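You operate a simulated robot arm through the tools that you are given. There is no shell and no other tool. Be economical: measure what you need, move in short steps, check, and stop when the job is done.

The job below is to be done with a simulated two-armed robot. You get a single attempt, and the scene is never put back.

Task
Tilt the display panel to mark 3.
Fine: loosen both wing nuts to move it and tighten them again.

The check looks at the end state, three seconds after you hand in, the way a careful person would. Anything else that was tipped, shoved, dropped, spilled or broken makes it a failure.

Robot
Two 7-joint arms with two-finger parallel grippers on one trunk, on a base that drives. Base frame: it is fixed to the floor where the robot stands at the start and does not move with it; the origin is under the middle of the robot, x ahead of it, y to its left, z up. Readings come in mm, rad, newtons and seconds.
The left shoulder is at the start at [20, 113, 1414], the right one opposite. With the tool pointing down near the work surface each hand reaches from about 240 to 620 mm from the robot's upright axis, wherever it stands, measured 20 degrees to its own side. Places, roughly: display panel [1100, 500, 1400]; lower wing nut [700, 0, 1400]; upper wing nut [700, 0, 1400]. Payload 1.57 kg a hand.
The tool frame of a hand sits at the grasp point between the pads (the TCP): z along the fingers, y along the line on which they close. The tips reach 30 mm beyond it. Largest opening 80 mm; finger width 17, thickness 12; the body of the gripper, 40 by 82 mm, starts 80 mm behind the TCP.
Orientation is told as [roll, pitch, yaw] about the base's x, y, z axes, in that order, counted from this pose: with the fingers straight down and closing along the base's y, the tool's x points along the base's -x, its y along +y and its z along -z.

Tools
- The arms move only by the tool jog_arm. It takes "left_motion", "right_motion" or both (then of equal length, played together; a hand with none holds still); each is a list of rows, each an object of numbers (a shift or turn left out is 0, a gripper value left out holds the last): "hand": the opening, from 0 (shut) to 1 (fully open); "dx", "dy", "dz": the shift along the base's x, y, z in mm; "wx", "wy", "wz": the turn, a rotation vector about the base's x, y, z in rad. In form: [{"hand": .., "dx": .., "dy": .., "dz": .., "wx": .., "wy": .., "wz": ..}, ...]. A call has 1 to 8 rows; each row is the pose to reach, as a shift and turn from the pose commanded when the call began. A row lasts 0.2 s, in which the tool goes at most 50 mm and 0.15 rad; a call with a longer step from one row to the next is refused whole, and so is a gripper value outside its range. Where a pose cannot be reached the arm comes as near as it can. A force on the tool above 40 N (or 10 N above the force at the start of the call, whichever is more), or a blocked arm, ends the call early, and 0.2 s more pass. The fingers move at their own pace (about 45 mm/s each) and stop on an object; they squeeze with about 28 N. The grip force told is the motor's: it shows also when the fingers shut on nothing. Time passes only in rows, and 0.2 s behind the last, so rows that repeat a pose let the fingers close. It gives the time, the measured TCP pose, the force on the tool (base axes), the opening and the grip force at its end, in the units of the frame above (readings bear some noise), with the torque about the TCP (base axes, N m) and any sound that the robot's microphone picked up, and new pictures: "views" is both (left out), scene, wrist or none (wrist: the cameras of the hands that moved).
- Cameras (640 x 400 px; columns grow to the right, rows downward): "scene" is now at [83.5, -6.4, 1599.7]; the picture's right is [-0.05, -1.00, 0.00], its down [-0.06, 0.00, -1.00] and it looks along [1.00, -0.05, -0.06] (base axes); focal length 214 px, centre (320, 200). "left" rides on the left gripper at [72, 6, -122] in its tool frame; the picture's right is [-0.09, 1.00, 0.00], its down [-0.84, -0.08, -0.54] and it looks along [-0.54, -0.05, 0.84] (tool axes); focal length 238 px, centre (320, 200). "right" rides on the right gripper at [72, -6, -122] in its tool frame; the picture's right is [0.09, 1.00, 0.00], its down [-0.84, 0.08, -0.54] and it looks along [-0.54, 0.05, 0.84] (tool axes); focal length 238 px, centre (320, 200).
- lift_body(by): slides the trunk up (or, below 0, down) by that many mm; the arms and the scene camera ride with it, the base frame stays. It gives what a move gives, with no picture.
- drive_base(legs): drives the robot by 1 to 6 legs, each [ahead, left, turn to the left] in mm, mm and rad, along the robot's own axes; the way and the turn of a leg run together, so that a leg with both is an arc; at most 1500 mm and 3.142 rad a leg. The arms and the cameras ride along, it lands a little off, and it stops where it bumps. It gives what a move gives, and a new picture of the scene camera.
- turn_head(pan, tilt): turns the head with the scene camera to pan (to the left, within 1.396 rad either way) and tilt (down, from -0.506 to 1.204), counted from straight ahead of the robot. It gives what a move gives, and a new picture of the scene camera.
- point_at(camera, pixels): for up to 12 pixels [column, row] of the newest picture of that camera ("zoom" is the newest enlarged one), the place [x, y, z] in the base frame of the surface seen there, good to about 2 mm, but the place of the scene camera against the robot may be out by one fixed shift of up to 25 mm in any direction. The clock stands still meanwhile.
- close_up(camera, box): a new picture of the part [left, top, right, bottom] of that camera's present view, enlarged. The clock stands still meanwhile.
- hand_in(): hands the job in; it is judged then, once.

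Keep the steps short. Do not move on a guess: measure, check each grasp and each placing, and mend mistakes. In all there are 80 turns and 260 pictures (those below and enlarged ones count). Leave the grippers open and the arms clear of the work at the hand-in unless told otherwise, and finish with a single line.

The tools are called after "Call:" as name(argument=value, ...) on one line, values as JSON. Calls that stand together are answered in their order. jog_arm: Moves the arms, as the interface text tells. Its arguments: {"type":"object","properties":{"left_motion":{"type":"array","items":{"type":"object","properties":{"hand":{"type":"number"},"dx":{"type":"number"},"dy":{"type":"number"},"dz":{"type":"number"},"wx":{"type":"number"},"wy":{"type":"number"},"wz":{"type":"number"}}}},"right_motion":{"type":"array","items":{"type":"object","properties":{"hand":{"type":"number"},"dx":{"type":"number"},"dy":{"type":"number"},"dz":{"type":"number"},"wx":{"type":"number"},"wy":{"type":"number"},"wz":{"type":"number"}}}},"views":{"type":"string","enum":["both","scene","wrist","none"]}},"required":[]} The other tools are called the same way: lift_body (by) slides the trunk up or down; drive_base (legs) drives the base; turn_head (pan, tilt) turns the head that bears the scene camera; point_at (camera, pixels) gives the place of the surface under pixels of a picture; close_up (camera, box) takes an enlarged picture of a part of a camera's view; hand_in () hands the job in.

At the start:

```text
t: 0.0
left_tool_pos: [312.8, 131.2, 1620.3]
left_tool_rot: [-0.002, -0.003, 0.001]
left_contact_force: [1.1, -0.4, -0.8]
left_moment: [-0.04, -0.02, 0.02]
left_finger_gap: 80.2
left_finger_force: 0.0
right_tool_pos: [316.2, -123.5, 1578.5]
right_tool_rot: [0.001, 0.0, -0.002]
right_contact_force: [-0.3, -0.8, 0.5]
right_moment: [-0.02, 0.03, 0.01]
right_finger_gap: 80.1
right_finger_force: 0.0
trunk travel left (down, up): [-467.0, 103.0]
robot x, y, heading: [0.5, -1.6, -0.002]
head pan, tilt: [-0.047, 0.061]
```

scene: 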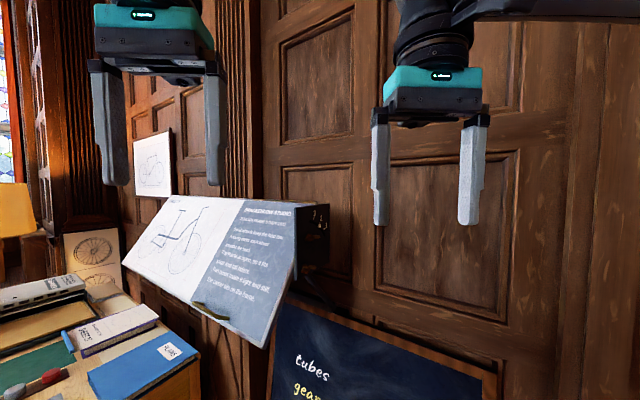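
right: 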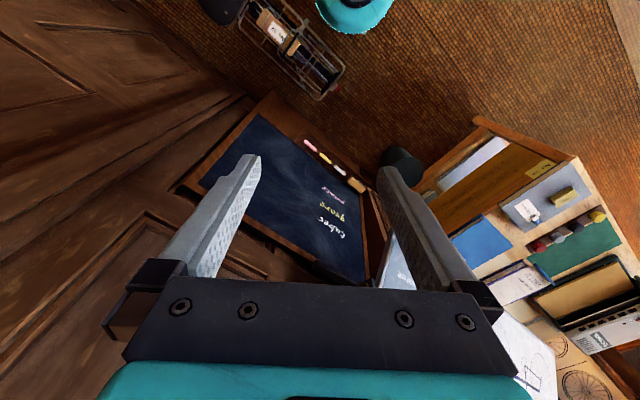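
left: 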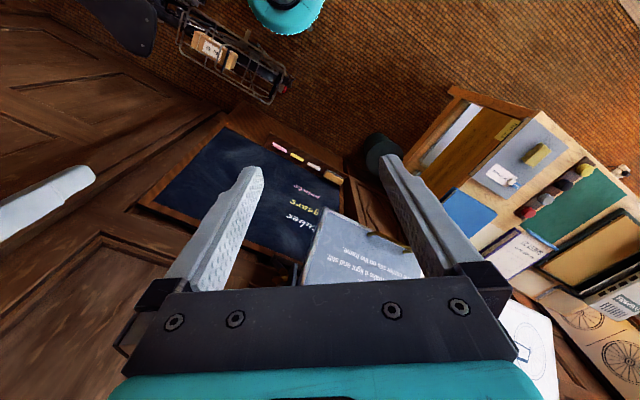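

The panel is at about (215,260), with a bracket on its right edge near (315,225). I'll enlarge that area to read the text and find the nuts and marks.

Call:
close_up(camera="scene", box=[230, 180, 360, 320])

Call:
close_up(camera="scene", box=[120, 180, 310, 350])

Call:
point_at(camera="scene", pixels=[[166, 197], [303, 204], [263, 346], [123, 265], [316, 218], [330, 205], [212, 312], [310, 285], [430, 170], [230, 120]])

```text
2.86 times, centred on (295, 250) of scene
```

zoom: 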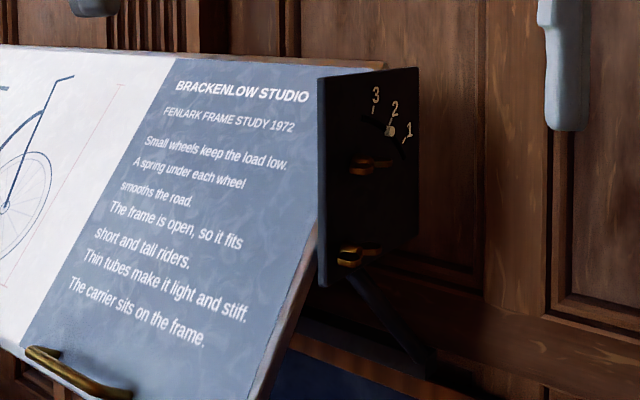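

```text
2.35 times, centred on (215, 265) of scene
```

zoom: 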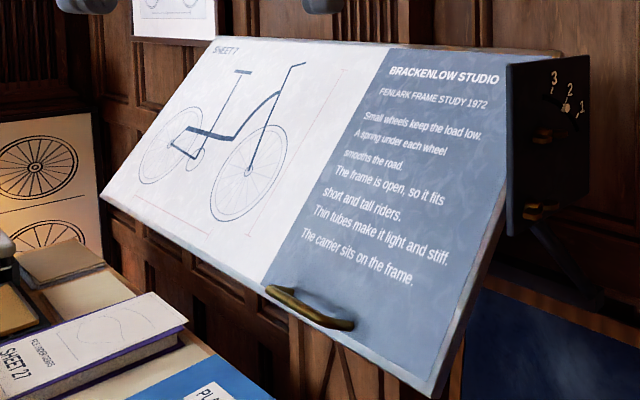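

```text
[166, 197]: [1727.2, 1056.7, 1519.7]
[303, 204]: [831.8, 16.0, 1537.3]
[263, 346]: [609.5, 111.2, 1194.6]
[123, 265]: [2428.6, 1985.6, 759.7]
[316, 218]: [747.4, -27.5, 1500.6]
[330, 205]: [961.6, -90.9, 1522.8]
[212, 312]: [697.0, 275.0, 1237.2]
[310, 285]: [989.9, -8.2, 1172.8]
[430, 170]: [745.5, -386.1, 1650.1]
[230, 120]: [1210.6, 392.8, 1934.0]
```

Wall is oblique; the plate with marks faces right-back. Before driving I look at what stands on the floor around me.

Call:
turn_head(pan=-0.6, tilt=0.9)

Call:
point_at(camera="right", pixels=[[240, 40], [345, 70], [330, 95], [350, 15], [275, 95], [400, 160], [475, 125], [220, 10], [360, 190], [180, 185], [450, 60]])

Call:
point_at(camera="scene", pixels=[[320, 100], [320, 200], [320, 300], [320, 380], [150, 200], [150, 300], [500, 200], [500, 300], [600, 350], [60, 300]])

```text
t: 1.2
left_tool_pos: [312.4, 131.1, 1620.1]
left_tool_rot: [-0.003, -0.001, 0.001]
left_contact_force: [0.5, -0.2, 0.8]
left_moment: [0.01, -0.02, 0.01]
left_finger_gap: 80.0
left_finger_force: 0.0
right_tool_pos: [315.8, -123.4, 1578.4]
right_tool_rot: [0.001, 0.0, 0.0]
right_contact_force: [-0.3, -0.3, -0.4]
right_moment: [0.0, 0.02, 0.02]
right_finger_gap: 80.0
right_finger_force: 0.0
trunk travel left (down, up): [-467.0, 103.0]
robot x, y, heading: [-1.5, 1.1, 0.002]
head pan, tilt: [-0.6, 0.901]
```

scene: 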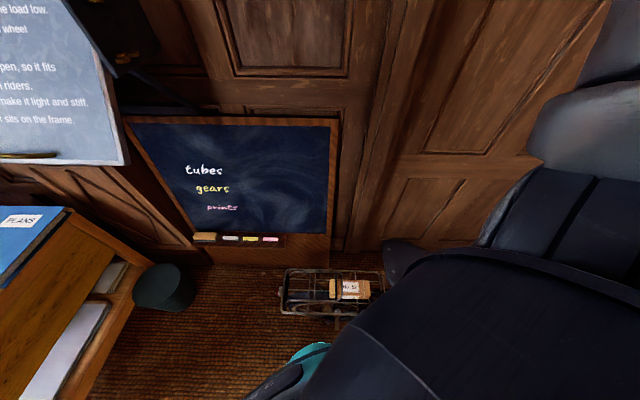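

```text
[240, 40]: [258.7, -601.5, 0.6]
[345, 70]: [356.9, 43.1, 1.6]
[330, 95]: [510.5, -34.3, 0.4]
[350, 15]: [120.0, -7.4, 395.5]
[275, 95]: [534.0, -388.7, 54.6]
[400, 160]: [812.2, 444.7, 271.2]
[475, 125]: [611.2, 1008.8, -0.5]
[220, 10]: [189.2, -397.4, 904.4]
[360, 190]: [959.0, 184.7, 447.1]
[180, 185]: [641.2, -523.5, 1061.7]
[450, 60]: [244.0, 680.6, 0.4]
```

```text
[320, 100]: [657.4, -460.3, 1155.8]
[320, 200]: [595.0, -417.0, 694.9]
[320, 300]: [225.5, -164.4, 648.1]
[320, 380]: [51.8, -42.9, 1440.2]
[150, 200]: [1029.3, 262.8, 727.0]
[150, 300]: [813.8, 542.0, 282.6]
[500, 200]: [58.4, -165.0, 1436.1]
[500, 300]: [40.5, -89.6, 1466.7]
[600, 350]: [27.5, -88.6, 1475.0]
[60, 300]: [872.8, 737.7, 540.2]
```

A carrier rack stands on the floor near (330,290), a bin at (165,285), the chalkboard at (240,180). I measure them.

Call:
point_at(camera="scene", pixels=[[285, 312], [283, 272], [383, 270], [345, 290], [332, 318], [400, 245], [270, 240], [190, 245], [130, 120], [335, 120], [300, 355], [165, 310]])

Call:
point_at(camera="left", pixels=[[180, 45], [190, 5], [275, 100], [290, 75], [235, 95], [230, 60], [130, 30], [380, 145], [285, 145], [285, 10]])

Call:
close_up(camera="left", box=[80, 0, 420, 200])

```text
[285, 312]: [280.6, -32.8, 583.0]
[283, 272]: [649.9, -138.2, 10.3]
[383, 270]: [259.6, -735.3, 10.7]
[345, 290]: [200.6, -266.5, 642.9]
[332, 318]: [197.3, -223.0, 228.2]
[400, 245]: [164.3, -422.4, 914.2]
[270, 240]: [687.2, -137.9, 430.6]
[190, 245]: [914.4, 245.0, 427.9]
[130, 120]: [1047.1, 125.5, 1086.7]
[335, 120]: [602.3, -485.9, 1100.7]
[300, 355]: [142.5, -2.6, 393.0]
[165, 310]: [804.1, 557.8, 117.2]
```

```text
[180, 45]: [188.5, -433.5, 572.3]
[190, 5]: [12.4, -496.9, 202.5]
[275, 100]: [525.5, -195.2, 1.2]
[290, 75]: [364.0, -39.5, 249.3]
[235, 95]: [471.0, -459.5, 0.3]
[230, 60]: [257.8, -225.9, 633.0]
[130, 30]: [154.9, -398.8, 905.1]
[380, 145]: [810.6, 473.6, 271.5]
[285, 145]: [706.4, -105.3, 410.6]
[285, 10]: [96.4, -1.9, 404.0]
```

```text
1.88 times, centred on (250, 100) of left
```

zoom: 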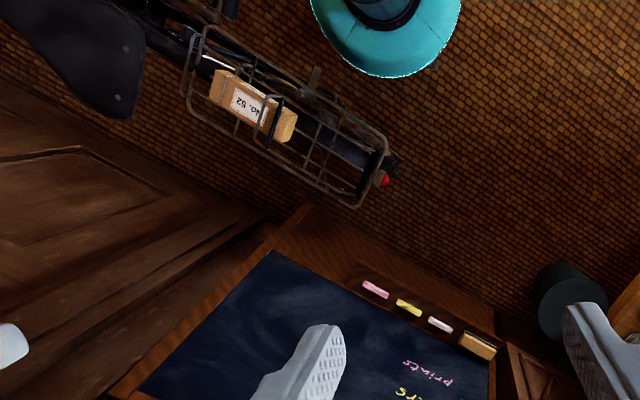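

A bicycle stands between me and the wall on the right (saddle about [160,-400,910], carrier end about [280,-33,583]). I measure my base rim and bike tail to judge clearances.

Call:
point_at(camera="left", pixels=[[248, 8], [323, 8], [285, 38], [262, 30], [308, 33], [287, 93], [285, 88], [272, 104], [245, 2], [321, 2]])

Call:
turn_head(pan=0.3, tilt=0.9)

```text
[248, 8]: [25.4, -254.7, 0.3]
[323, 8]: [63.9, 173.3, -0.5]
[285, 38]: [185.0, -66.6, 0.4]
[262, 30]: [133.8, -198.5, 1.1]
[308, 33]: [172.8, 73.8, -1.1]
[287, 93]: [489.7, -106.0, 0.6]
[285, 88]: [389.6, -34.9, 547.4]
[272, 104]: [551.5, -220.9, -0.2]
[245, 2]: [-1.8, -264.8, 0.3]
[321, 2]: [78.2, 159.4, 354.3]
```

```text
t: 2.4
left_tool_pos: [312.7, 131.4, 1619.6]
left_tool_rot: [0.0, -0.001, 0.0]
left_contact_force: [-0.9, 1.1, -0.5]
left_moment: [-0.04, 0.02, -0.02]
left_finger_gap: 80.0
left_finger_force: 0.0
right_tool_pos: [315.8, -123.5, 1578.8]
right_tool_rot: [0.001, 0.001, -0.001]
right_contact_force: [-0.7, -0.9, 0.8]
right_moment: [-0.01, 0.01, 0.0]
right_finger_gap: 79.8
right_finger_force: 0.0
trunk travel left (down, up): [-467.0, 103.0]
robot x, y, heading: [-2.6, -0.7, -0.003]
head pan, tilt: [0.3, 0.901]
```

scene: 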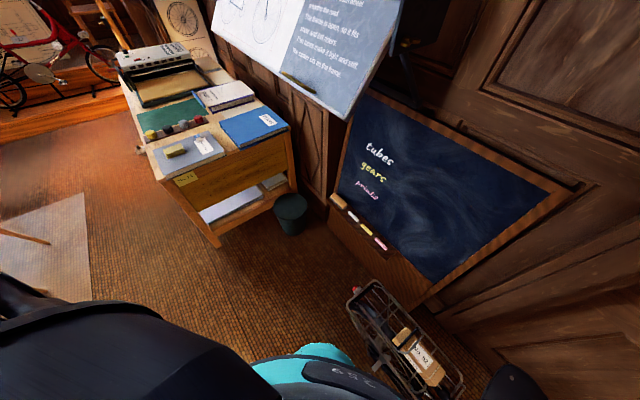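

Call:
point_at(camera="scene", pixels=[[356, 290], [352, 305], [377, 283], [440, 390], [215, 247], [297, 190], [150, 150], [290, 235], [340, 215], [425, 290], [350, 117], [285, 75]])

```text
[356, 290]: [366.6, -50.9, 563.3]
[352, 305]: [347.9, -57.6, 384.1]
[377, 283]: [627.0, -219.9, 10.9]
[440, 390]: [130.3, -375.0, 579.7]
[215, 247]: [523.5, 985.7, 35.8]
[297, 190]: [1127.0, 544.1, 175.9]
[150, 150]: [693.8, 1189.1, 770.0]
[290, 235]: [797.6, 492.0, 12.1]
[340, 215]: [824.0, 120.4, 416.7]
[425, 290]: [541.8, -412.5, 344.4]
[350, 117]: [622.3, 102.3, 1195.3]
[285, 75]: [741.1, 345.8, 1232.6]
```

Base radius about 180 mm, bike tail near (280..375, -40). I move to about (170,170), which keeps clear of the bike and brings nuts and handle in reach.

Call:
drive_base(legs=[[0, 170, 0], [170, 0, 0]])

Call:
turn_head(pan=-0.2, tilt=0.2)

```text
t: 4.9
left_tool_pos: [481.5, 300.9, 1620.0]
left_tool_rot: [-0.003, -0.002, 0.007]
left_contact_force: [0.5, 0.8, 0.1]
left_moment: [-0.01, 0.03, 0.0]
left_finger_gap: 80.1
left_finger_force: 0.0
right_tool_pos: [486.0, 45.9, 1579.7]
right_tool_rot: [0.001, 0.001, 0.006]
right_contact_force: [0.4, 0.5, 1.1]
right_moment: [-0.01, 0.0, 0.01]
right_finger_gap: 80.1
right_finger_force: 0.0
trunk travel left (down, up): [-467.0, 103.0]
robot x, y, heading: [167.6, 169.2, 0.001]
head pan, tilt: [0.3, 0.901]
```

scene: 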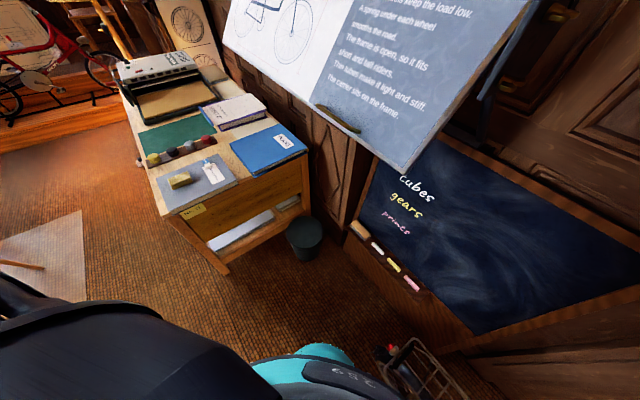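

```text
t: 5.9
left_tool_pos: [480.3, 301.1, 1619.7]
left_tool_rot: [-0.002, -0.001, 0.005]
left_contact_force: [0.3, -0.8, 0.0]
left_moment: [0.02, 0.02, 0.01]
left_finger_gap: 80.2
left_finger_force: 0.1
right_tool_pos: [485.3, 46.8, 1579.3]
right_tool_rot: [0.003, -0.001, 0.005]
right_contact_force: [0.4, -0.1, -0.3]
right_moment: [-0.04, -0.02, 0.03]
right_finger_gap: 80.1
right_finger_force: 0.1
trunk travel left (down, up): [-467.0, 103.0]
robot x, y, heading: [169.1, 164.9, 0.007]
head pan, tilt: [-0.201, 0.201]
```

scene: 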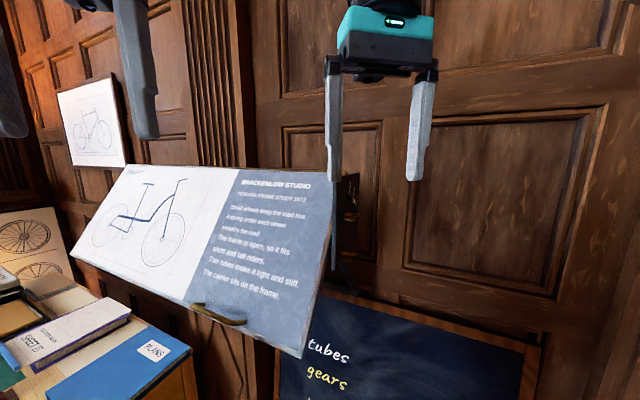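

The right hand now turns so its fingers point along the wall at the plate, ending about 250 mm short of it, to look with its own camera. First part of the turn.

Call:
jog_arm(right_motion=[{"dx": 9, "dy": -21, "dz": -10, "wx": 0.0635, "wy": -0.1083, "wz": 0.0635}, {"dx": 18, "dy": -43, "dz": -20, "wx": 0.127, "wy": -0.2166, "wz": 0.127}, {"dx": 27, "dy": -64, "dz": -30, "wx": 0.1905, "wy": -0.3249, "wz": 0.1905}, {"dx": 35, "dy": -85, "dz": -40, "wx": 0.254, "wy": -0.4332, "wz": 0.254}, {"dx": 44, "dy": -106, "dz": -50, "wx": 0.3175, "wy": -0.5415, "wz": 0.3175}, {"dx": 53, "dy": -128, "dz": -60, "wx": 0.381, "wy": -0.6498, "wz": 0.381}, {"dx": 62, "dy": -149, "dz": -70, "wx": 0.4445, "wy": -0.7581, "wz": 0.4445}, {"dx": 71, "dy": -170, "dz": -80, "wx": 0.508, "wy": -0.8664, "wz": 0.508}])

```text
t: 7.7
left_tool_pos: [489.7, 304.5, 1618.1]
left_tool_rot: [-0.003, 0.005, 0.007]
left_contact_force: [1.4, 0.1, -0.3]
left_moment: [-0.06, 0.15, -0.01]
left_finger_gap: 80.1
left_finger_force: 0.1
right_tool_pos: [559.7, -107.1, 1505.9]
right_tool_rot: [0.287, -0.913, 0.442]
right_contact_force: [-0.5, -1.4, 1.3]
right_moment: [-0.04, 0.08, 0.06]
right_finger_gap: 79.9
right_finger_force: 0.2
right hand out of reach, approached as far as the arm can: row 8
trunk travel left (down, up): [-467.0, 103.0]
robot x, y, heading: [165.3, 167.7, 0.001]
head pan, tilt: [-0.201, 0.201]
```

scene: 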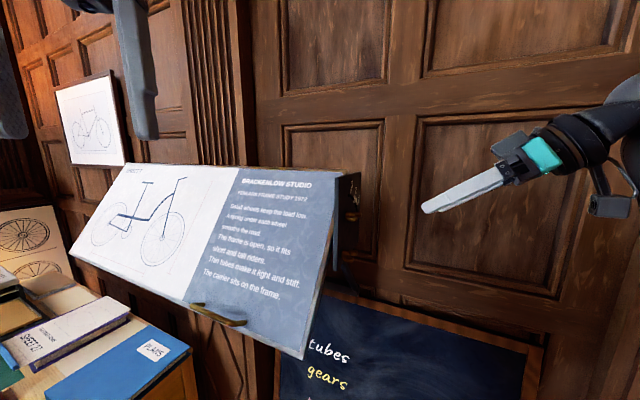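
right: 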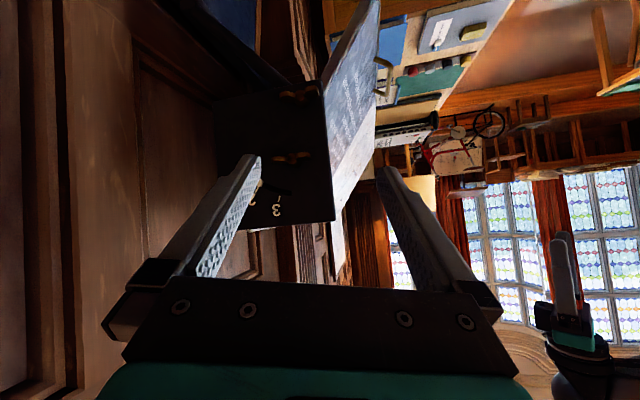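

Row 8 hit a reach limit, but the wrist camera sees the plate (upside down): nuts at about (290,157) and (297,95). I enlarge and measure.

Call:
close_up(camera="right", box=[200, 60, 360, 240])

Call:
point_at(camera="right", pixels=[[291, 157], [297, 95], [240, 120], [310, 120], [310, 190], [277, 210], [332, 215], [150, 120], [382, 62], [370, 150]])

```text
2.22 times, centred on (280, 150) of right
```

zoom: 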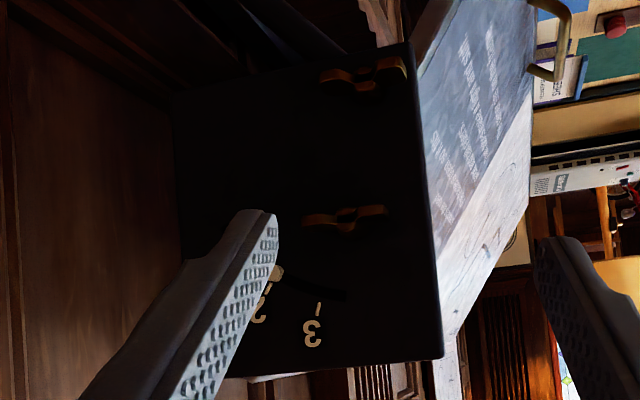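

```text
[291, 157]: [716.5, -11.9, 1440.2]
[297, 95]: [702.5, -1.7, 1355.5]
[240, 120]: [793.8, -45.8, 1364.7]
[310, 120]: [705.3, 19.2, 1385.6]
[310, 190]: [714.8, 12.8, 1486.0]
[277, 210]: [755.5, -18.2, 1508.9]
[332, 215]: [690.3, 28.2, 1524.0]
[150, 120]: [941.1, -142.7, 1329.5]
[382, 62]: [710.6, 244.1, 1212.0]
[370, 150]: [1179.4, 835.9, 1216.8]
```

Call:
point_at(camera="zoom", pixels=[[310, 220], [347, 215], [382, 211], [347, 226], [328, 76], [362, 80], [365, 88], [402, 64], [276, 273], [318, 308], [345, 293], [268, 290]])

Call:
close_up(camera="right", box=[260, 70, 320, 110])

Call:
close_up(camera="right", box=[250, 140, 326, 220])

```text
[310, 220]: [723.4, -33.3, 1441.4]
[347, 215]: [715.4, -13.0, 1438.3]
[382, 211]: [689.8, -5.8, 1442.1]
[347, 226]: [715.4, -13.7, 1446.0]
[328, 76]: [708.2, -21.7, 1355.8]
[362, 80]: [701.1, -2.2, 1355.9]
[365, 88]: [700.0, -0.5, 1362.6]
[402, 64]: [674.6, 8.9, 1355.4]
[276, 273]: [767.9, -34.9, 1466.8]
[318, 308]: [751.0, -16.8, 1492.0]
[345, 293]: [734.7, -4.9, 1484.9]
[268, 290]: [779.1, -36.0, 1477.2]
```

```text
10.00 times, centred on (290, 90) of right
```

zoom: 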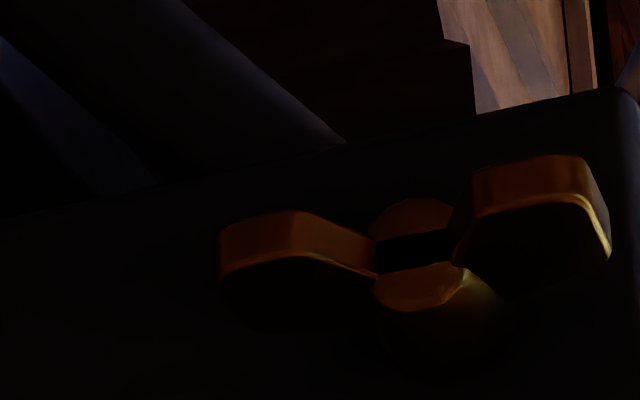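

```text
5.00 times, centred on (288, 180) of right
```

zoom: 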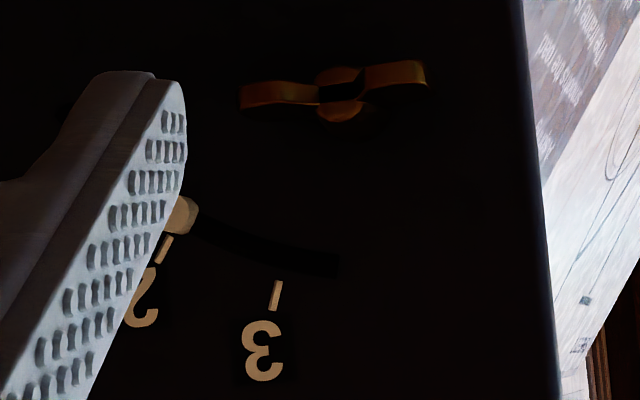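

The pivot appears to be the lower nut: slot points lie about 133 mm from it, and mark 2→3 is about 14°. The wings lie horizontally, so I want the fingers closing vertically, pointing along the plate's normal (roll 1.57, yaw -0.62). I turn the right hand that way.

Call:
jog_arm(right_motion=[{"dx": 3, "dy": -7, "dz": -6, "wx": 0.1237, "wy": 0.0663, "wz": -0.0298}, {"dx": 6, "dy": -14, "dz": -12, "wx": 0.2474, "wy": 0.1326, "wz": -0.0596}, {"dx": 9, "dy": -21, "dz": -18, "wx": 0.3711, "wy": 0.1989, "wz": -0.0894}, {"dx": 12, "dy": -28, "dz": -24, "wx": 0.4948, "wy": 0.2652, "wz": -0.1192}, {"dx": 15, "dy": -35, "dz": -30, "wx": 0.6185, "wy": 0.3315, "wz": -0.149}, {"dx": 18, "dy": -42, "dz": -36, "wx": 0.7422, "wy": 0.3978, "wz": -0.1788}, {"dx": 21, "dy": -49, "dz": -42, "wx": 0.8659, "wy": 0.4641, "wz": -0.2086}, {"dx": 24, "dy": -56, "dz": -48, "wx": 0.9896, "wy": 0.5304, "wz": -0.2384}])

```text
t: 9.5
left_tool_pos: [480.8, 301.7, 1619.7]
left_tool_rot: [-0.002, -0.004, 0.005]
left_contact_force: [-1.0, -0.2, -0.9]
left_moment: [-0.02, -0.01, 0.03]
left_finger_gap: 79.9
left_finger_force: 0.0
right_tool_pos: [577.4, -167.5, 1462.7]
right_tool_rot: [1.47, -0.222, -0.595]
right_contact_force: [0.2, 0.0, 0.2]
right_moment: [0.01, -0.01, 0.01]
right_finger_gap: 79.8
right_finger_force: 0.1
trunk travel left (down, up): [-467.0, 103.0]
robot x, y, heading: [169.2, 162.8, 0.007]
head pan, tilt: [-0.201, 0.201]
```

scene: 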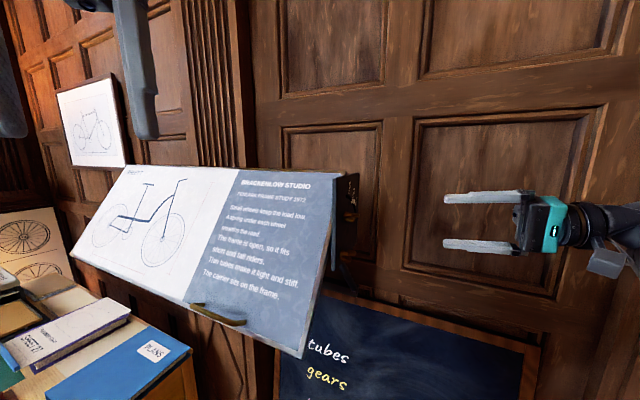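
right: 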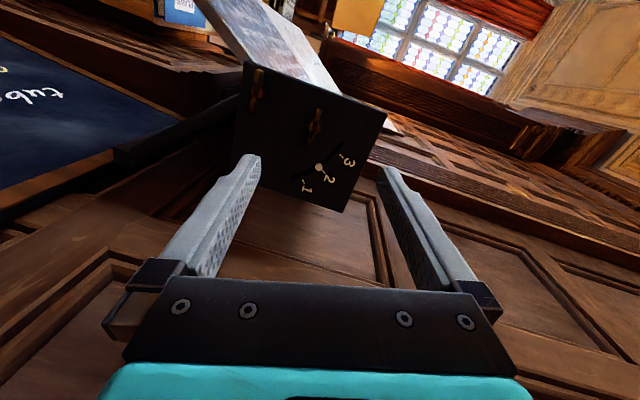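

Good. I finish the turn and look again.

Call:
jog_arm(right_motion=[{"wx": 0.1237, "wy": 0.0663, "wz": -0.0298}, {"wx": 0.2474, "wy": 0.1326, "wz": -0.0596}], views="wrist")

Call:
close_up(camera="right", box=[200, 50, 440, 210])

```text
t: 10.1
left_tool_pos: [480.8, 300.6, 1620.4]
left_tool_rot: [-0.002, -0.003, 0.006]
left_contact_force: [-0.6, 0.3, 0.4]
left_moment: [0.0, -0.03, -0.01]
left_finger_gap: 80.1
left_finger_force: 0.2
right_tool_pos: [576.2, -168.1, 1461.8]
right_tool_rot: [1.591, 0.029, -0.668]
right_contact_force: [0.3, 0.1, -1.0]
right_moment: [-0.02, 0.01, -0.01]
right_finger_gap: 80.2
right_finger_force: 0.1
trunk travel left (down, up): [-467.0, 103.0]
robot x, y, heading: [171.9, 170.7, 0.006]
head pan, tilt: [-0.201, 0.201]
```

right: 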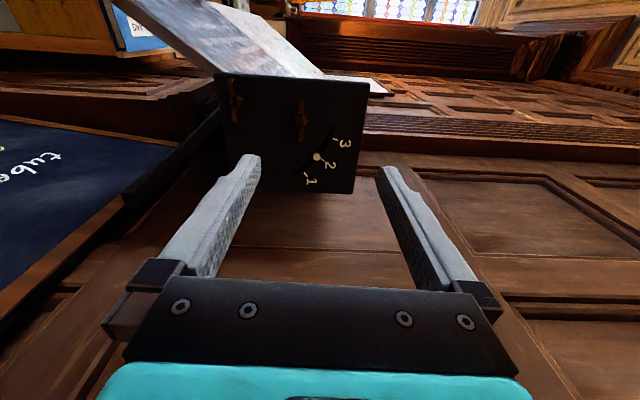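

```text
2.50 times, centred on (320, 130) of right
```

zoom: 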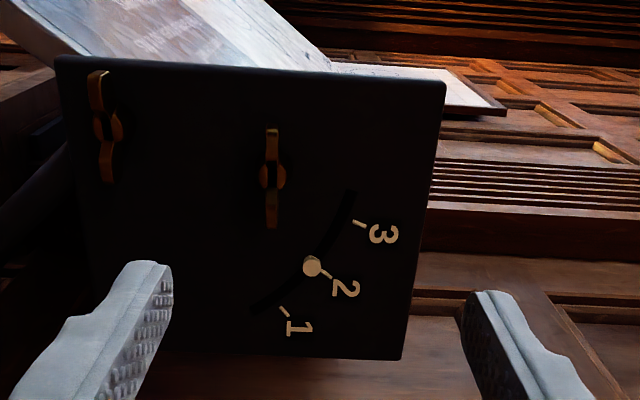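

Clear view now. I measure plate, slot, ticks, dot and both nuts.

Call:
point_at(camera="zoom", pixels=[[271, 133], [271, 222], [272, 175], [99, 78], [108, 178], [103, 125], [312, 266], [360, 223], [330, 274], [286, 310], [351, 195], [256, 305]])

Call:
point_at(camera="zoom", pixels=[[180, 150], [200, 320], [390, 330], [420, 110], [350, 100], [85, 200], [470, 80], [260, 40]])

```text
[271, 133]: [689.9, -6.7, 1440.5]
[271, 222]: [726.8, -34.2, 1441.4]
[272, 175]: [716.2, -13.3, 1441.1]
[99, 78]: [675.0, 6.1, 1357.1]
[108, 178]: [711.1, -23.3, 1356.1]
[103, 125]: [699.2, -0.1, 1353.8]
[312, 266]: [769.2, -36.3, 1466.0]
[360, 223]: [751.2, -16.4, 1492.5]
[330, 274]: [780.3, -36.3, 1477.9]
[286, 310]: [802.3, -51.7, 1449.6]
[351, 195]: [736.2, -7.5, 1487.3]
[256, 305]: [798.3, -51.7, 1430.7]
```

```text
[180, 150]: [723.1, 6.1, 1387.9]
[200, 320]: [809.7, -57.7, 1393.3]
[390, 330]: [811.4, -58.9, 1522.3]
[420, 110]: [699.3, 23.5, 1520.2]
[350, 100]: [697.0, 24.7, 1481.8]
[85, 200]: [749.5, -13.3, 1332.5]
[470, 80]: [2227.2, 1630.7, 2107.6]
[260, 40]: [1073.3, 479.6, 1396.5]
```

Geometry: plate normal u≈(0.59,0.807,0); pivot = lower nut; ticks are 15° apart (dot 35.2°, mark 3 at 20.6°). Before loosening I want the left hand on the panel's handle (about [710,244,1212]) so it can't swing. I turn the left hand towards it.

Call:
jog_arm(left_motion=[{"dx": 8, "dy": 2, "dz": -25, "wx": -0.0988, "wy": -0.0501, "wz": 0.0958}, {"dx": 16, "dy": 4, "dz": -50, "wx": -0.1976, "wy": -0.1002, "wz": 0.1916}, {"dx": 24, "dy": 6, "dz": -75, "wx": -0.2964, "wy": -0.1503, "wz": 0.2874}, {"dx": 32, "dy": 8, "dz": -100, "wx": -0.3952, "wy": -0.2004, "wz": 0.3832}, {"dx": 40, "dy": 10, "dz": -125, "wx": -0.494, "wy": -0.2505, "wz": 0.479}, {"dx": 48, "dy": 12, "dz": -150, "wx": -0.5928, "wy": -0.3006, "wz": 0.5748}, {"dx": 56, "dy": 14, "dz": -175, "wx": -0.6916, "wy": -0.3507, "wz": 0.6706}, {"dx": 64, "dy": 16, "dz": -200, "wx": -0.7904, "wy": -0.4008, "wz": 0.7664}])

```text
t: 11.9
left_tool_pos: [543.5, 318.0, 1419.8]
left_tool_rot: [-0.868, -0.043, 0.846]
left_contact_force: [-0.2, 0.2, 0.2]
left_moment: [0.01, 0.0, -0.06]
left_finger_gap: 79.8
left_finger_force: 0.0
right_tool_pos: [575.7, -167.7, 1462.0]
right_tool_rot: [1.591, 0.026, -0.665]
right_contact_force: [-0.1, 0.8, -0.1]
right_moment: [0.06, -0.04, -0.05]
right_finger_gap: 80.1
right_finger_force: 0.1
trunk travel left (down, up): [-467.0, 103.0]
robot x, y, heading: [168.6, 169.9, 0.004]
head pan, tilt: [-0.201, 0.201]
```

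scene: 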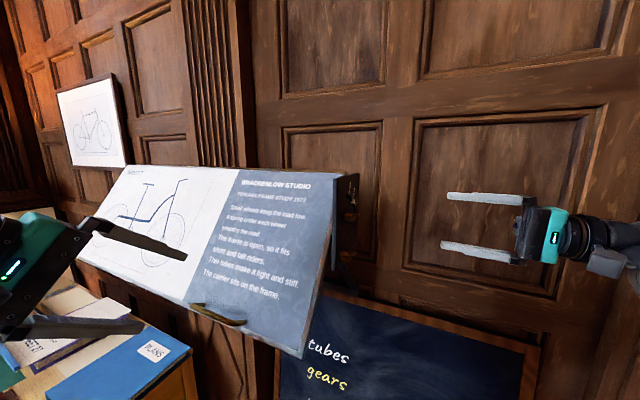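
left: 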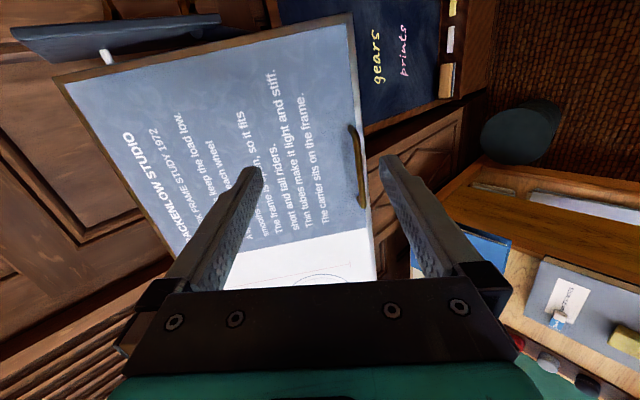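

Left camera sees the handle at about (356,165). I enlarge and measure it and the panel face.

Call:
close_up(camera="left", box=[300, 100, 420, 230])

Call:
point_at(camera="left", pixels=[[351, 128], [354, 145], [358, 165], [361, 185], [363, 204], [320, 150], [230, 60], [330, 60], [340, 240], [350, 30], [80, 95], [375, 230]])

```text
3.08 times, centred on (360, 165) of left
```

zoom: 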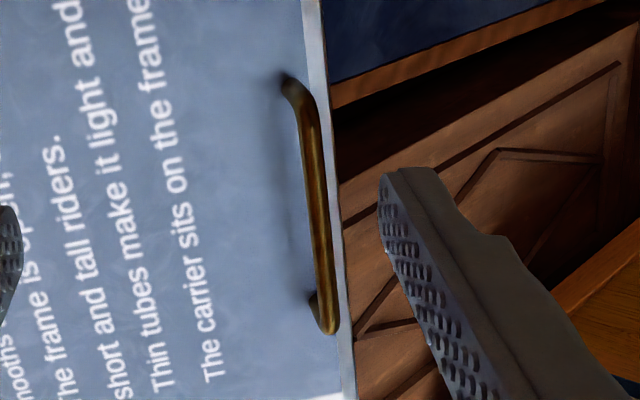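

```text
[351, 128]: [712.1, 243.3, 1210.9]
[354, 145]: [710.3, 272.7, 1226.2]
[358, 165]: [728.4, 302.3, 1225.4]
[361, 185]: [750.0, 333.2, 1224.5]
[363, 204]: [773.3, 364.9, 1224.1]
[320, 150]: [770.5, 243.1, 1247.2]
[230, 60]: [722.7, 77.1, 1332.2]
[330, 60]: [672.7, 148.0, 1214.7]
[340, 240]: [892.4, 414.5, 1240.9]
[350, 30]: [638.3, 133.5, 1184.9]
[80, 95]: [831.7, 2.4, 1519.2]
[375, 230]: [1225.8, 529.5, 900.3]
```

Bar runs from about (697,250,1226) to (773,365,1224), parallel to u, standing ~40 mm off the face. I go to a pre-grasp 120 mm off the middle of the bar.

Call:
jog_arm(left_motion=[{"dx": 22, "dy": 10, "dz": -25, "wx": -0.0988, "wy": -0.0501, "wz": 0.0958}, {"dx": 45, "dy": 20, "dz": -50, "wx": -0.0988, "wy": -0.0501, "wz": 0.0958}, {"dx": 67, "dy": 31, "dz": -76, "wx": -0.0988, "wy": -0.0501, "wz": 0.0958}, {"dx": 89, "dy": 41, "dz": -101, "wx": -0.0988, "wy": -0.0501, "wz": 0.0958}, {"dx": 111, "dy": 51, "dz": -126, "wx": -0.0988, "wy": -0.0501, "wz": 0.0958}])

```text
t: 13.1
left_tool_pos: [657.4, 366.9, 1291.8]
left_tool_rot: [-0.967, 0.004, 0.942]
left_contact_force: [0.7, 0.7, 0.8]
left_moment: [0.06, 0.0, -0.01]
left_finger_gap: 80.1
left_finger_force: 0.0
right_tool_pos: [576.5, -168.1, 1460.6]
right_tool_rot: [1.588, 0.029, -0.664]
right_contact_force: [0.2, -0.5, -0.1]
right_moment: [-0.02, 0.0, -0.01]
right_finger_gap: 80.0
right_finger_force: 0.1
trunk travel left (down, up): [-467.0, 103.0]
robot x, y, heading: [169.0, 169.3, 0.002]
head pan, tilt: [-0.201, 0.201]
```

scene: 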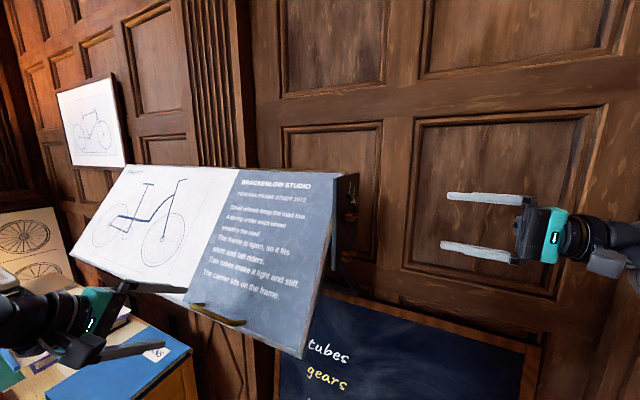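
left: 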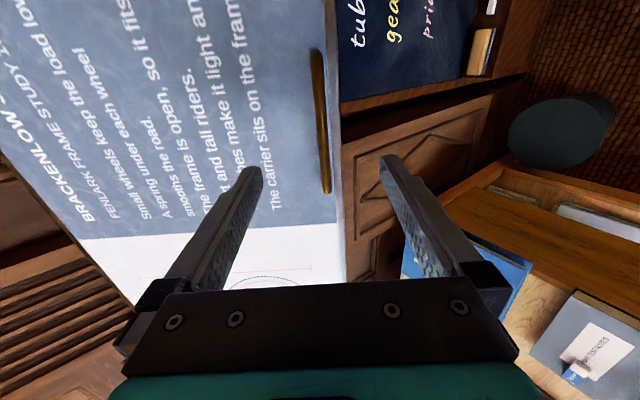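

The bar (column ~320) lies midway between the fingers. I re-measure it once before closing in.

Call:
point_at(camera="left", pixels=[[319, 80], [321, 120], [324, 160], [326, 186], [300, 140], [280, 80], [335, 140]])

```text
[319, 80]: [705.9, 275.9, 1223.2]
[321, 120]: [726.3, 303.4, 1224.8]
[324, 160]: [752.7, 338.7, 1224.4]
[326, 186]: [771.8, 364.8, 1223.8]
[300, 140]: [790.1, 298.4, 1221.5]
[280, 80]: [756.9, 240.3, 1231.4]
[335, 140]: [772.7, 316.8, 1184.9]
```

Call:
jog_arm(left_motion=[{"dx": 19, "dy": -14, "dz": -17}, {"dx": 38, "dy": -27, "dz": -34}, {"dx": 57, "dy": -41, "dz": -50}, {"dx": 75, "dy": -54, "dz": -67}, {"dx": 75, "dy": -54, "dz": -67}], views="wrist")

```text
t: 14.3
left_tool_pos: [731.8, 314.9, 1225.1]
left_tool_rot: [-0.965, 0.003, 0.944]
left_contact_force: [1.0, -0.4, 1.0]
left_moment: [-0.03, -0.01, -0.01]
left_finger_gap: 79.9
left_finger_force: 0.1
right_tool_pos: [575.3, -167.4, 1461.6]
right_tool_rot: [1.591, 0.03, -0.664]
right_contact_force: [-0.3, -0.4, 0.5]
right_moment: [-0.03, -0.02, 0.01]
right_finger_gap: 79.8
right_finger_force: 0.1
trunk travel left (down, up): [-467.0, 103.0]
robot x, y, heading: [168.7, 168.4, 0.008]
head pan, tilt: [-0.201, 0.201]
```

left: 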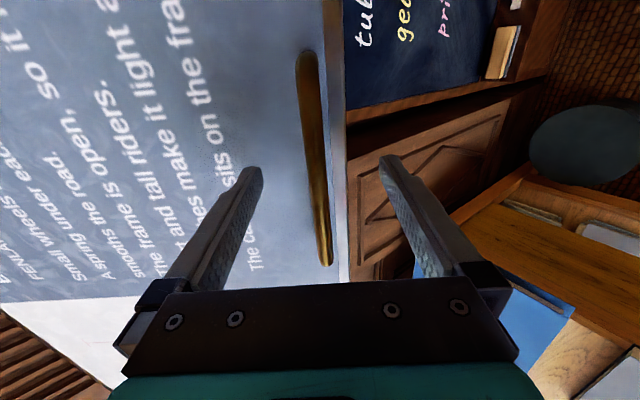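

Bar is between the fingers. I close the left hand on it.

Call:
jog_arm(left_motion=[{"hand": 0}, {"hand": 0}, {"hand": 0}, {"hand": 0}, {"hand": 0}], views="wrist")

Call:
close_up(camera="right", box=[200, 50, 440, 210])

```text
t: 15.5
left_tool_pos: [731.9, 314.6, 1227.2]
left_tool_rot: [-0.968, 0.001, 0.941]
left_contact_force: [2.3, -0.4, 2.3]
left_moment: [0.03, -0.05, -0.21]
left_finger_gap: 12.1
left_finger_force: 22.3
right_tool_pos: [577.4, -167.2, 1460.8]
right_tool_rot: [1.589, 0.029, -0.667]
right_contact_force: [-0.3, 0.2, 0.1]
right_moment: [0.01, 0.01, -0.02]
right_finger_gap: 80.2
right_finger_force: 0.0
trunk travel left (down, up): [-467.0, 103.0]
robot x, y, heading: [173.3, 169.1, 0.003]
head pan, tilt: [-0.201, 0.201]
```

left: 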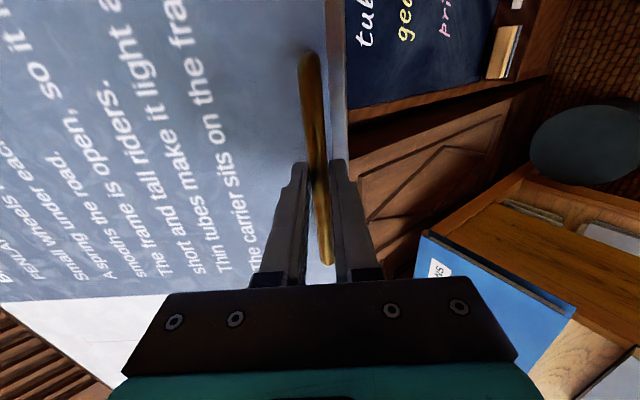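

```text
2.50 times, centred on (320, 130) of right
```

zoom: 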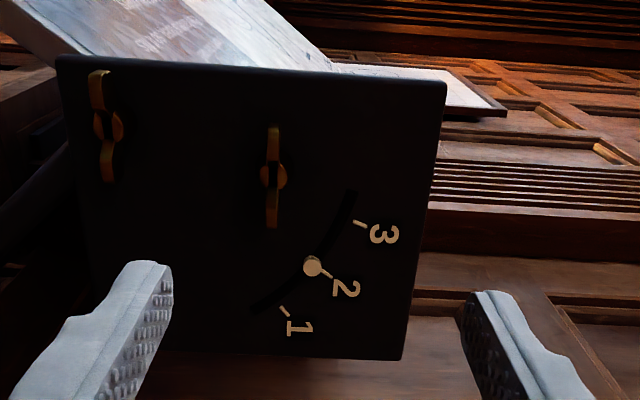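

The handle is held (gap 12 mm). Plan for the nuts: set the fingers as a fork (about 23 mm gap) with one finger above and one below, slide it over the nut on its axis and turn the hand; the fingers then push both wings. I go to 100 mm... i.e. a stand-off in front of the upper nut first.

Call:
jog_arm(right_motion=[{"hand": 0.29, "dx": 22, "dy": 22, "dz": -5, "wx": -0.033, "wy": -0.0116, "wz": 0.034}, {"dx": 45, "dy": 44, "dz": -10, "wx": -0.033, "wy": -0.0116, "wz": 0.034}, {"dx": 67, "dy": 66, "dz": -15, "wx": -0.033, "wy": -0.0116, "wz": 0.034}, {"dx": 89.6, "dy": 88.9, "dz": -20, "wx": -0.033, "wy": -0.0116, "wz": 0.034}, {"dx": 89.6, "dy": 88.9, "dz": -20, "wx": -0.033, "wy": -0.0116, "wz": 0.034}])

Call:
close_up(camera="right", box=[240, 50, 440, 210])

```text
t: 16.7
left_tool_pos: [733.0, 314.7, 1226.1]
left_tool_rot: [-0.966, 0.004, 0.942]
left_contact_force: [3.3, -0.6, 4.8]
left_moment: [-0.08, -0.11, -0.45]
left_finger_gap: 11.9
left_finger_force: 28.4
right_tool_pos: [666.2, -80.2, 1443.3]
right_tool_rot: [1.57, 0.0, -0.632]
right_contact_force: [0.2, 1.4, 0.1]
right_moment: [-0.05, -0.02, -0.01]
right_finger_gap: 23.3
right_finger_force: 0.0
trunk travel left (down, up): [-467.0, 103.0]
robot x, y, heading: [170.5, 169.0, 0.006]
head pan, tilt: [-0.201, 0.201]
```

scene: 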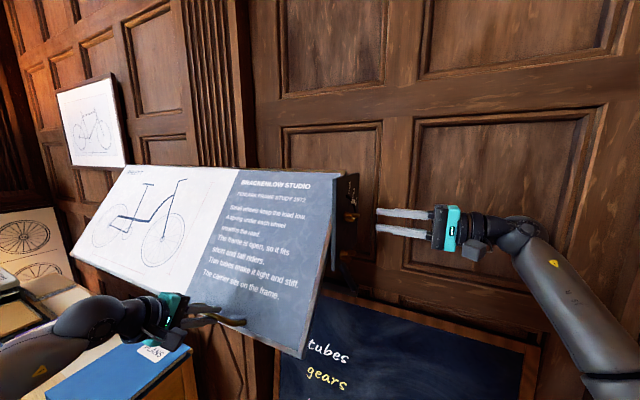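
right: 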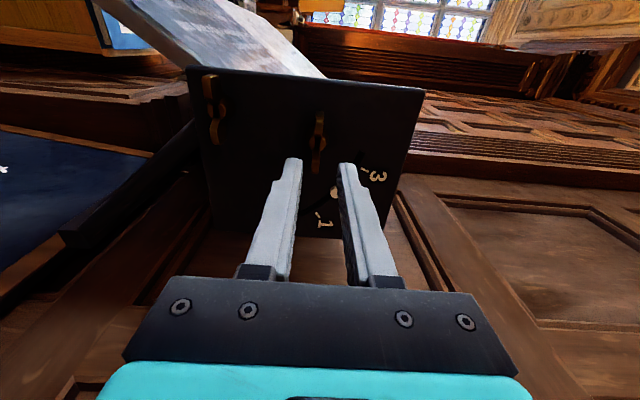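

```text
2.50 times, centred on (340, 130) of right
```

zoom: 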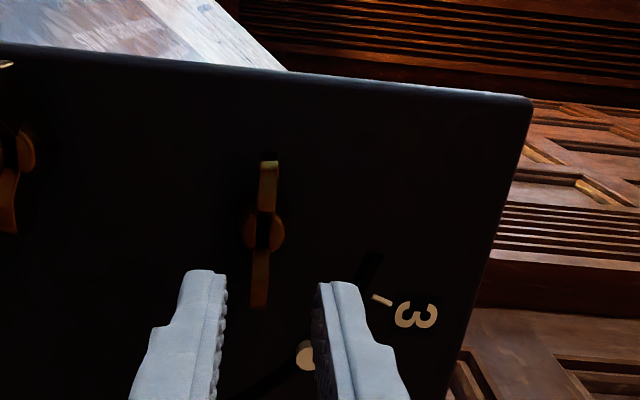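

Call:
point_at(camera="zoom", pixels=[[269, 168], [260, 298], [250, 232], [278, 235], [306, 356], [383, 300], [369, 258], [350, 180], [180, 180], [8, 225], [28, 150]])

```text
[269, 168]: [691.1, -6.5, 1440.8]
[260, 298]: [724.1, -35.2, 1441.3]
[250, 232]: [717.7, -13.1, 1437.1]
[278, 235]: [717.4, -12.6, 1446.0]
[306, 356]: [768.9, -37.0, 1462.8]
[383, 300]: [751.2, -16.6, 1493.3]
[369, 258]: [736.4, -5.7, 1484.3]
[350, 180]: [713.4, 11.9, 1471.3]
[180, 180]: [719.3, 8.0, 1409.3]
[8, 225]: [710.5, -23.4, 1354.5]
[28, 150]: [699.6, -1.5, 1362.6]
```

Fork axis and nut axis agree within 1–2 mm (N≈-585, z≈1441). I slide in 66 mm along the axis, so tips end ~7 mm before the plate.

Call:
jog_arm(right_motion=[{"dx": 20, "dy": 27, "dz": -1}, {"dx": 32, "dy": 43.7, "dz": -1}, {"dx": 38.8, "dy": 53, "dz": -1}, {"dx": 38.8, "dy": 53, "dz": -1}], views="wrist")

Call:
close_up(camera="right", box=[240, 90, 400, 190])

```text
t: 17.7
left_tool_pos: [732.5, 314.1, 1225.8]
left_tool_rot: [-0.965, 0.003, 0.942]
left_contact_force: [4.5, -1.6, 8.3]
left_moment: [0.14, -0.21, -0.05]
left_finger_gap: 11.8
left_finger_force: 29.3
right_tool_pos: [707.0, -26.1, 1440.8]
right_tool_rot: [1.57, -0.001, -0.633]
right_contact_force: [-0.6, -0.2, -0.5]
right_moment: [0.02, 0.01, -0.02]
right_finger_gap: 23.3
right_finger_force: 0.0
trunk travel left (down, up): [-467.0, 103.0]
robot x, y, heading: [167.8, 167.6, 0.009]
head pan, tilt: [-0.201, 0.201]
```

right: 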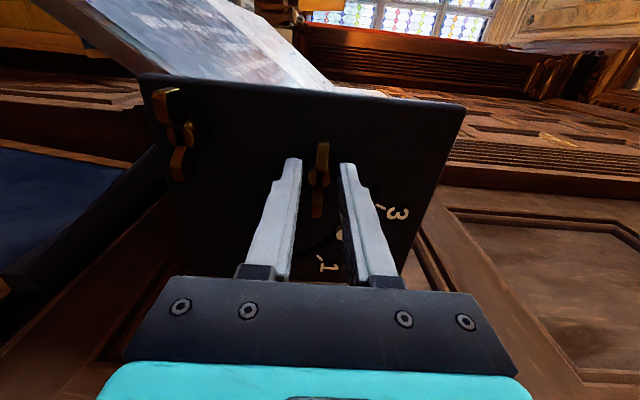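

```text
4.00 times, centred on (320, 140) of right
```

zoom: 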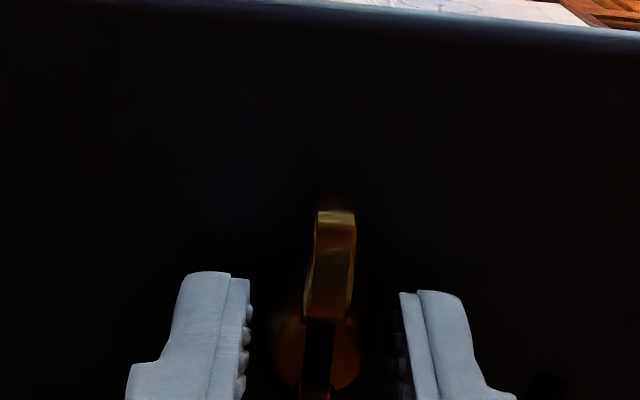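

Nut sits between the fingers. Now turn counter-clockwise (about -u) to engage and loosen.

Call:
jog_arm(right_motion=[{"wx": -0.0826, "wy": -0.113}, {"wx": -0.1652, "wy": -0.226}, {"wx": -0.2478, "wy": -0.339}, {"wx": -0.3304, "wy": -0.452}, {"wx": -0.413, "wy": -0.565}, {"wx": -0.4956, "wy": -0.678}, {"wx": -0.5782, "wy": -0.791}, {"wx": -0.6608, "wy": -0.904}], views="wrist")

```text
t: 19.5
left_tool_pos: [733.4, 314.6, 1225.5]
left_tool_rot: [-0.966, 0.004, 0.943]
left_contact_force: [8.3, -1.1, 7.9]
left_moment: [0.06, -0.2, -0.09]
left_finger_gap: 11.9
left_finger_force: 29.2
right_tool_pos: [704.3, -26.0, 1440.2]
right_tool_rot: [1.57, -0.746, -0.632]
right_contact_force: [0.2, 0.0, 1.3]
right_moment: [0.01, 0.02, 0.03]
right_finger_gap: 24.1
right_finger_force: 0.0
right hand out of reach, approached as far as the arm can: row 6, 7, 8
trunk travel left (down, up): [-467.0, 103.0]
robot x, y, heading: [166.5, 166.5, 0.01]
head pan, tilt: [-0.201, 0.201]
```

right: 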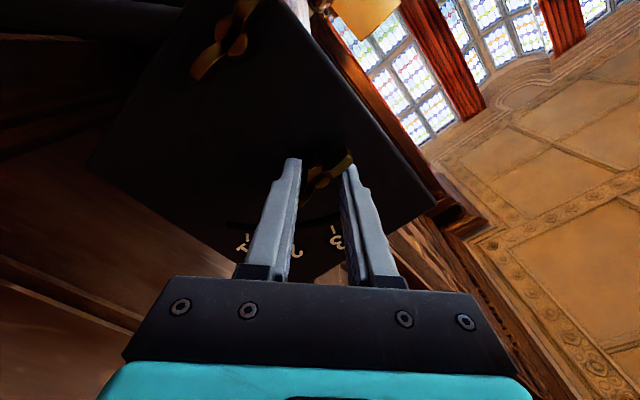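

The wrist hits its limit at about -0.75 rad, nut untouched so far. So I'll start from the other end: back out, roll the hand about +2.5 rad (the fork is symmetric), re-insert and turn down from there, which gives ~3 rad of loosening. First back out and unroll.

Call:
jog_arm(right_motion=[{"dx": -13, "dy": -18, "wx": 0.059, "wy": 0.0807}, {"dx": -26, "dy": -36, "wx": 0.118, "wy": 0.161}, {"dx": -39, "dy": -53, "wx": 0.177, "wy": 0.242}, {"dx": -39, "dy": -53, "wx": 0.26, "wy": 0.355}, {"dx": -39, "dy": -53, "wx": 0.343, "wy": 0.468}, {"dx": -39, "dy": -53, "wx": 0.425, "wy": 0.581}, {"dx": -39, "dy": -53, "wx": 0.5, "wy": 0.685}], views="none")

```text
t: 21.1
left_tool_pos: [731.7, 314.4, 1224.8]
left_tool_rot: [-0.965, 0.005, 0.942]
left_contact_force: [7.0, -2.2, 7.6]
left_moment: [0.09, -0.27, 0.0]
left_finger_gap: 11.8
left_finger_force: 28.6
right_tool_pos: [666.0, -79.6, 1440.6]
right_tool_rot: [1.569, 0.105, -0.631]
right_contact_force: [0.1, 0.0, 0.2]
right_moment: [0.0, -0.02, 0.03]
right_finger_gap: 23.2
right_finger_force: 0.0
trunk travel left (down, up): [-467.0, 103.0]
robot x, y, heading: [171.5, 165.6, 0.005]
head pan, tilt: [-0.201, 0.201]
```

Position as expected (roll +0.105). Now roll up in two calls.

Call:
jog_arm(right_motion=[{"wx": 0.0856, "wy": 0.117}, {"wx": 0.1711, "wy": 0.234}, {"wx": 0.2567, "wy": 0.351}, {"wx": 0.3422, "wy": 0.468}, {"wx": 0.4278, "wy": 0.585}, {"wx": 0.5133, "wy": 0.702}, {"wx": 0.5989, "wy": 0.819}, {"wx": 0.6844, "wy": 0.936}], views="none")

Call:
jog_arm(right_motion=[{"wx": 0.0856, "wy": 0.117}, {"wx": 0.1711, "wy": 0.234}, {"wx": 0.2567, "wy": 0.351}, {"wx": 0.3422, "wy": 0.468}, {"wx": 0.4278, "wy": 0.585}, {"wx": 0.5133, "wy": 0.702}, {"wx": 0.5989, "wy": 0.819}, {"wx": 0.6844, "wy": 0.936}], views="both")

```text
t: 22.9
left_tool_pos: [732.8, 314.9, 1225.2]
left_tool_rot: [-0.965, 0.005, 0.943]
left_contact_force: [8.9, -2.9, 7.7]
left_moment: [0.07, -0.24, -0.02]
left_finger_gap: 11.9
left_finger_force: 28.7
right_tool_pos: [666.9, -79.6, 1439.9]
right_tool_rot: [1.568, 1.263, -0.633]
right_contact_force: [0.2, 0.0, 0.1]
right_moment: [0.02, 0.02, -0.02]
right_finger_gap: 23.2
right_finger_force: 0.1
trunk travel left (down, up): [-467.0, 103.0]
robot x, y, heading: [168.4, 170.2, 0.001]
head pan, tilt: [-0.201, 0.201]
```

```text
t: 24.7
left_tool_pos: [732.0, 315.0, 1226.1]
left_tool_rot: [-0.966, 0.004, 0.941]
left_contact_force: [8.2, -2.8, 7.6]
left_moment: [0.06, -0.22, -0.09]
left_finger_gap: 11.8
left_finger_force: 28.6
right_tool_pos: [665.9, -78.9, 1441.2]
right_tool_rot: [-1.574, 0.718, 2.513]
right_contact_force: [0.6, -0.1, 0.2]
right_moment: [-0.01, -0.01, 0.0]
right_finger_gap: 23.6
right_finger_force: 0.1
trunk travel left (down, up): [-467.0, 103.0]
robot x, y, heading: [170.0, 167.3, 0.007]
head pan, tilt: [-0.201, 0.201]
```

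scene: 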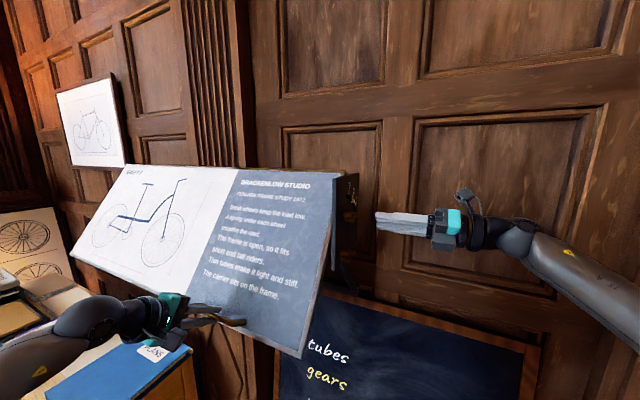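
right: 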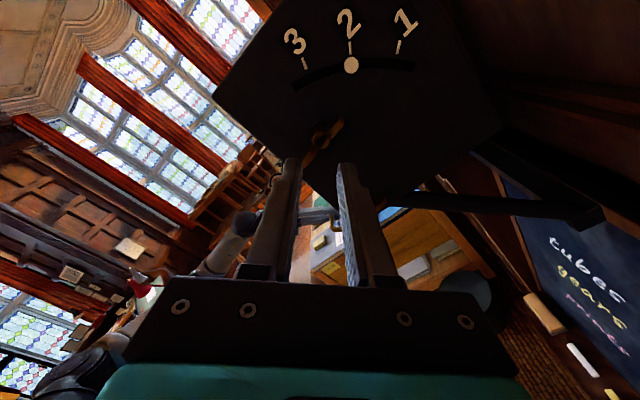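

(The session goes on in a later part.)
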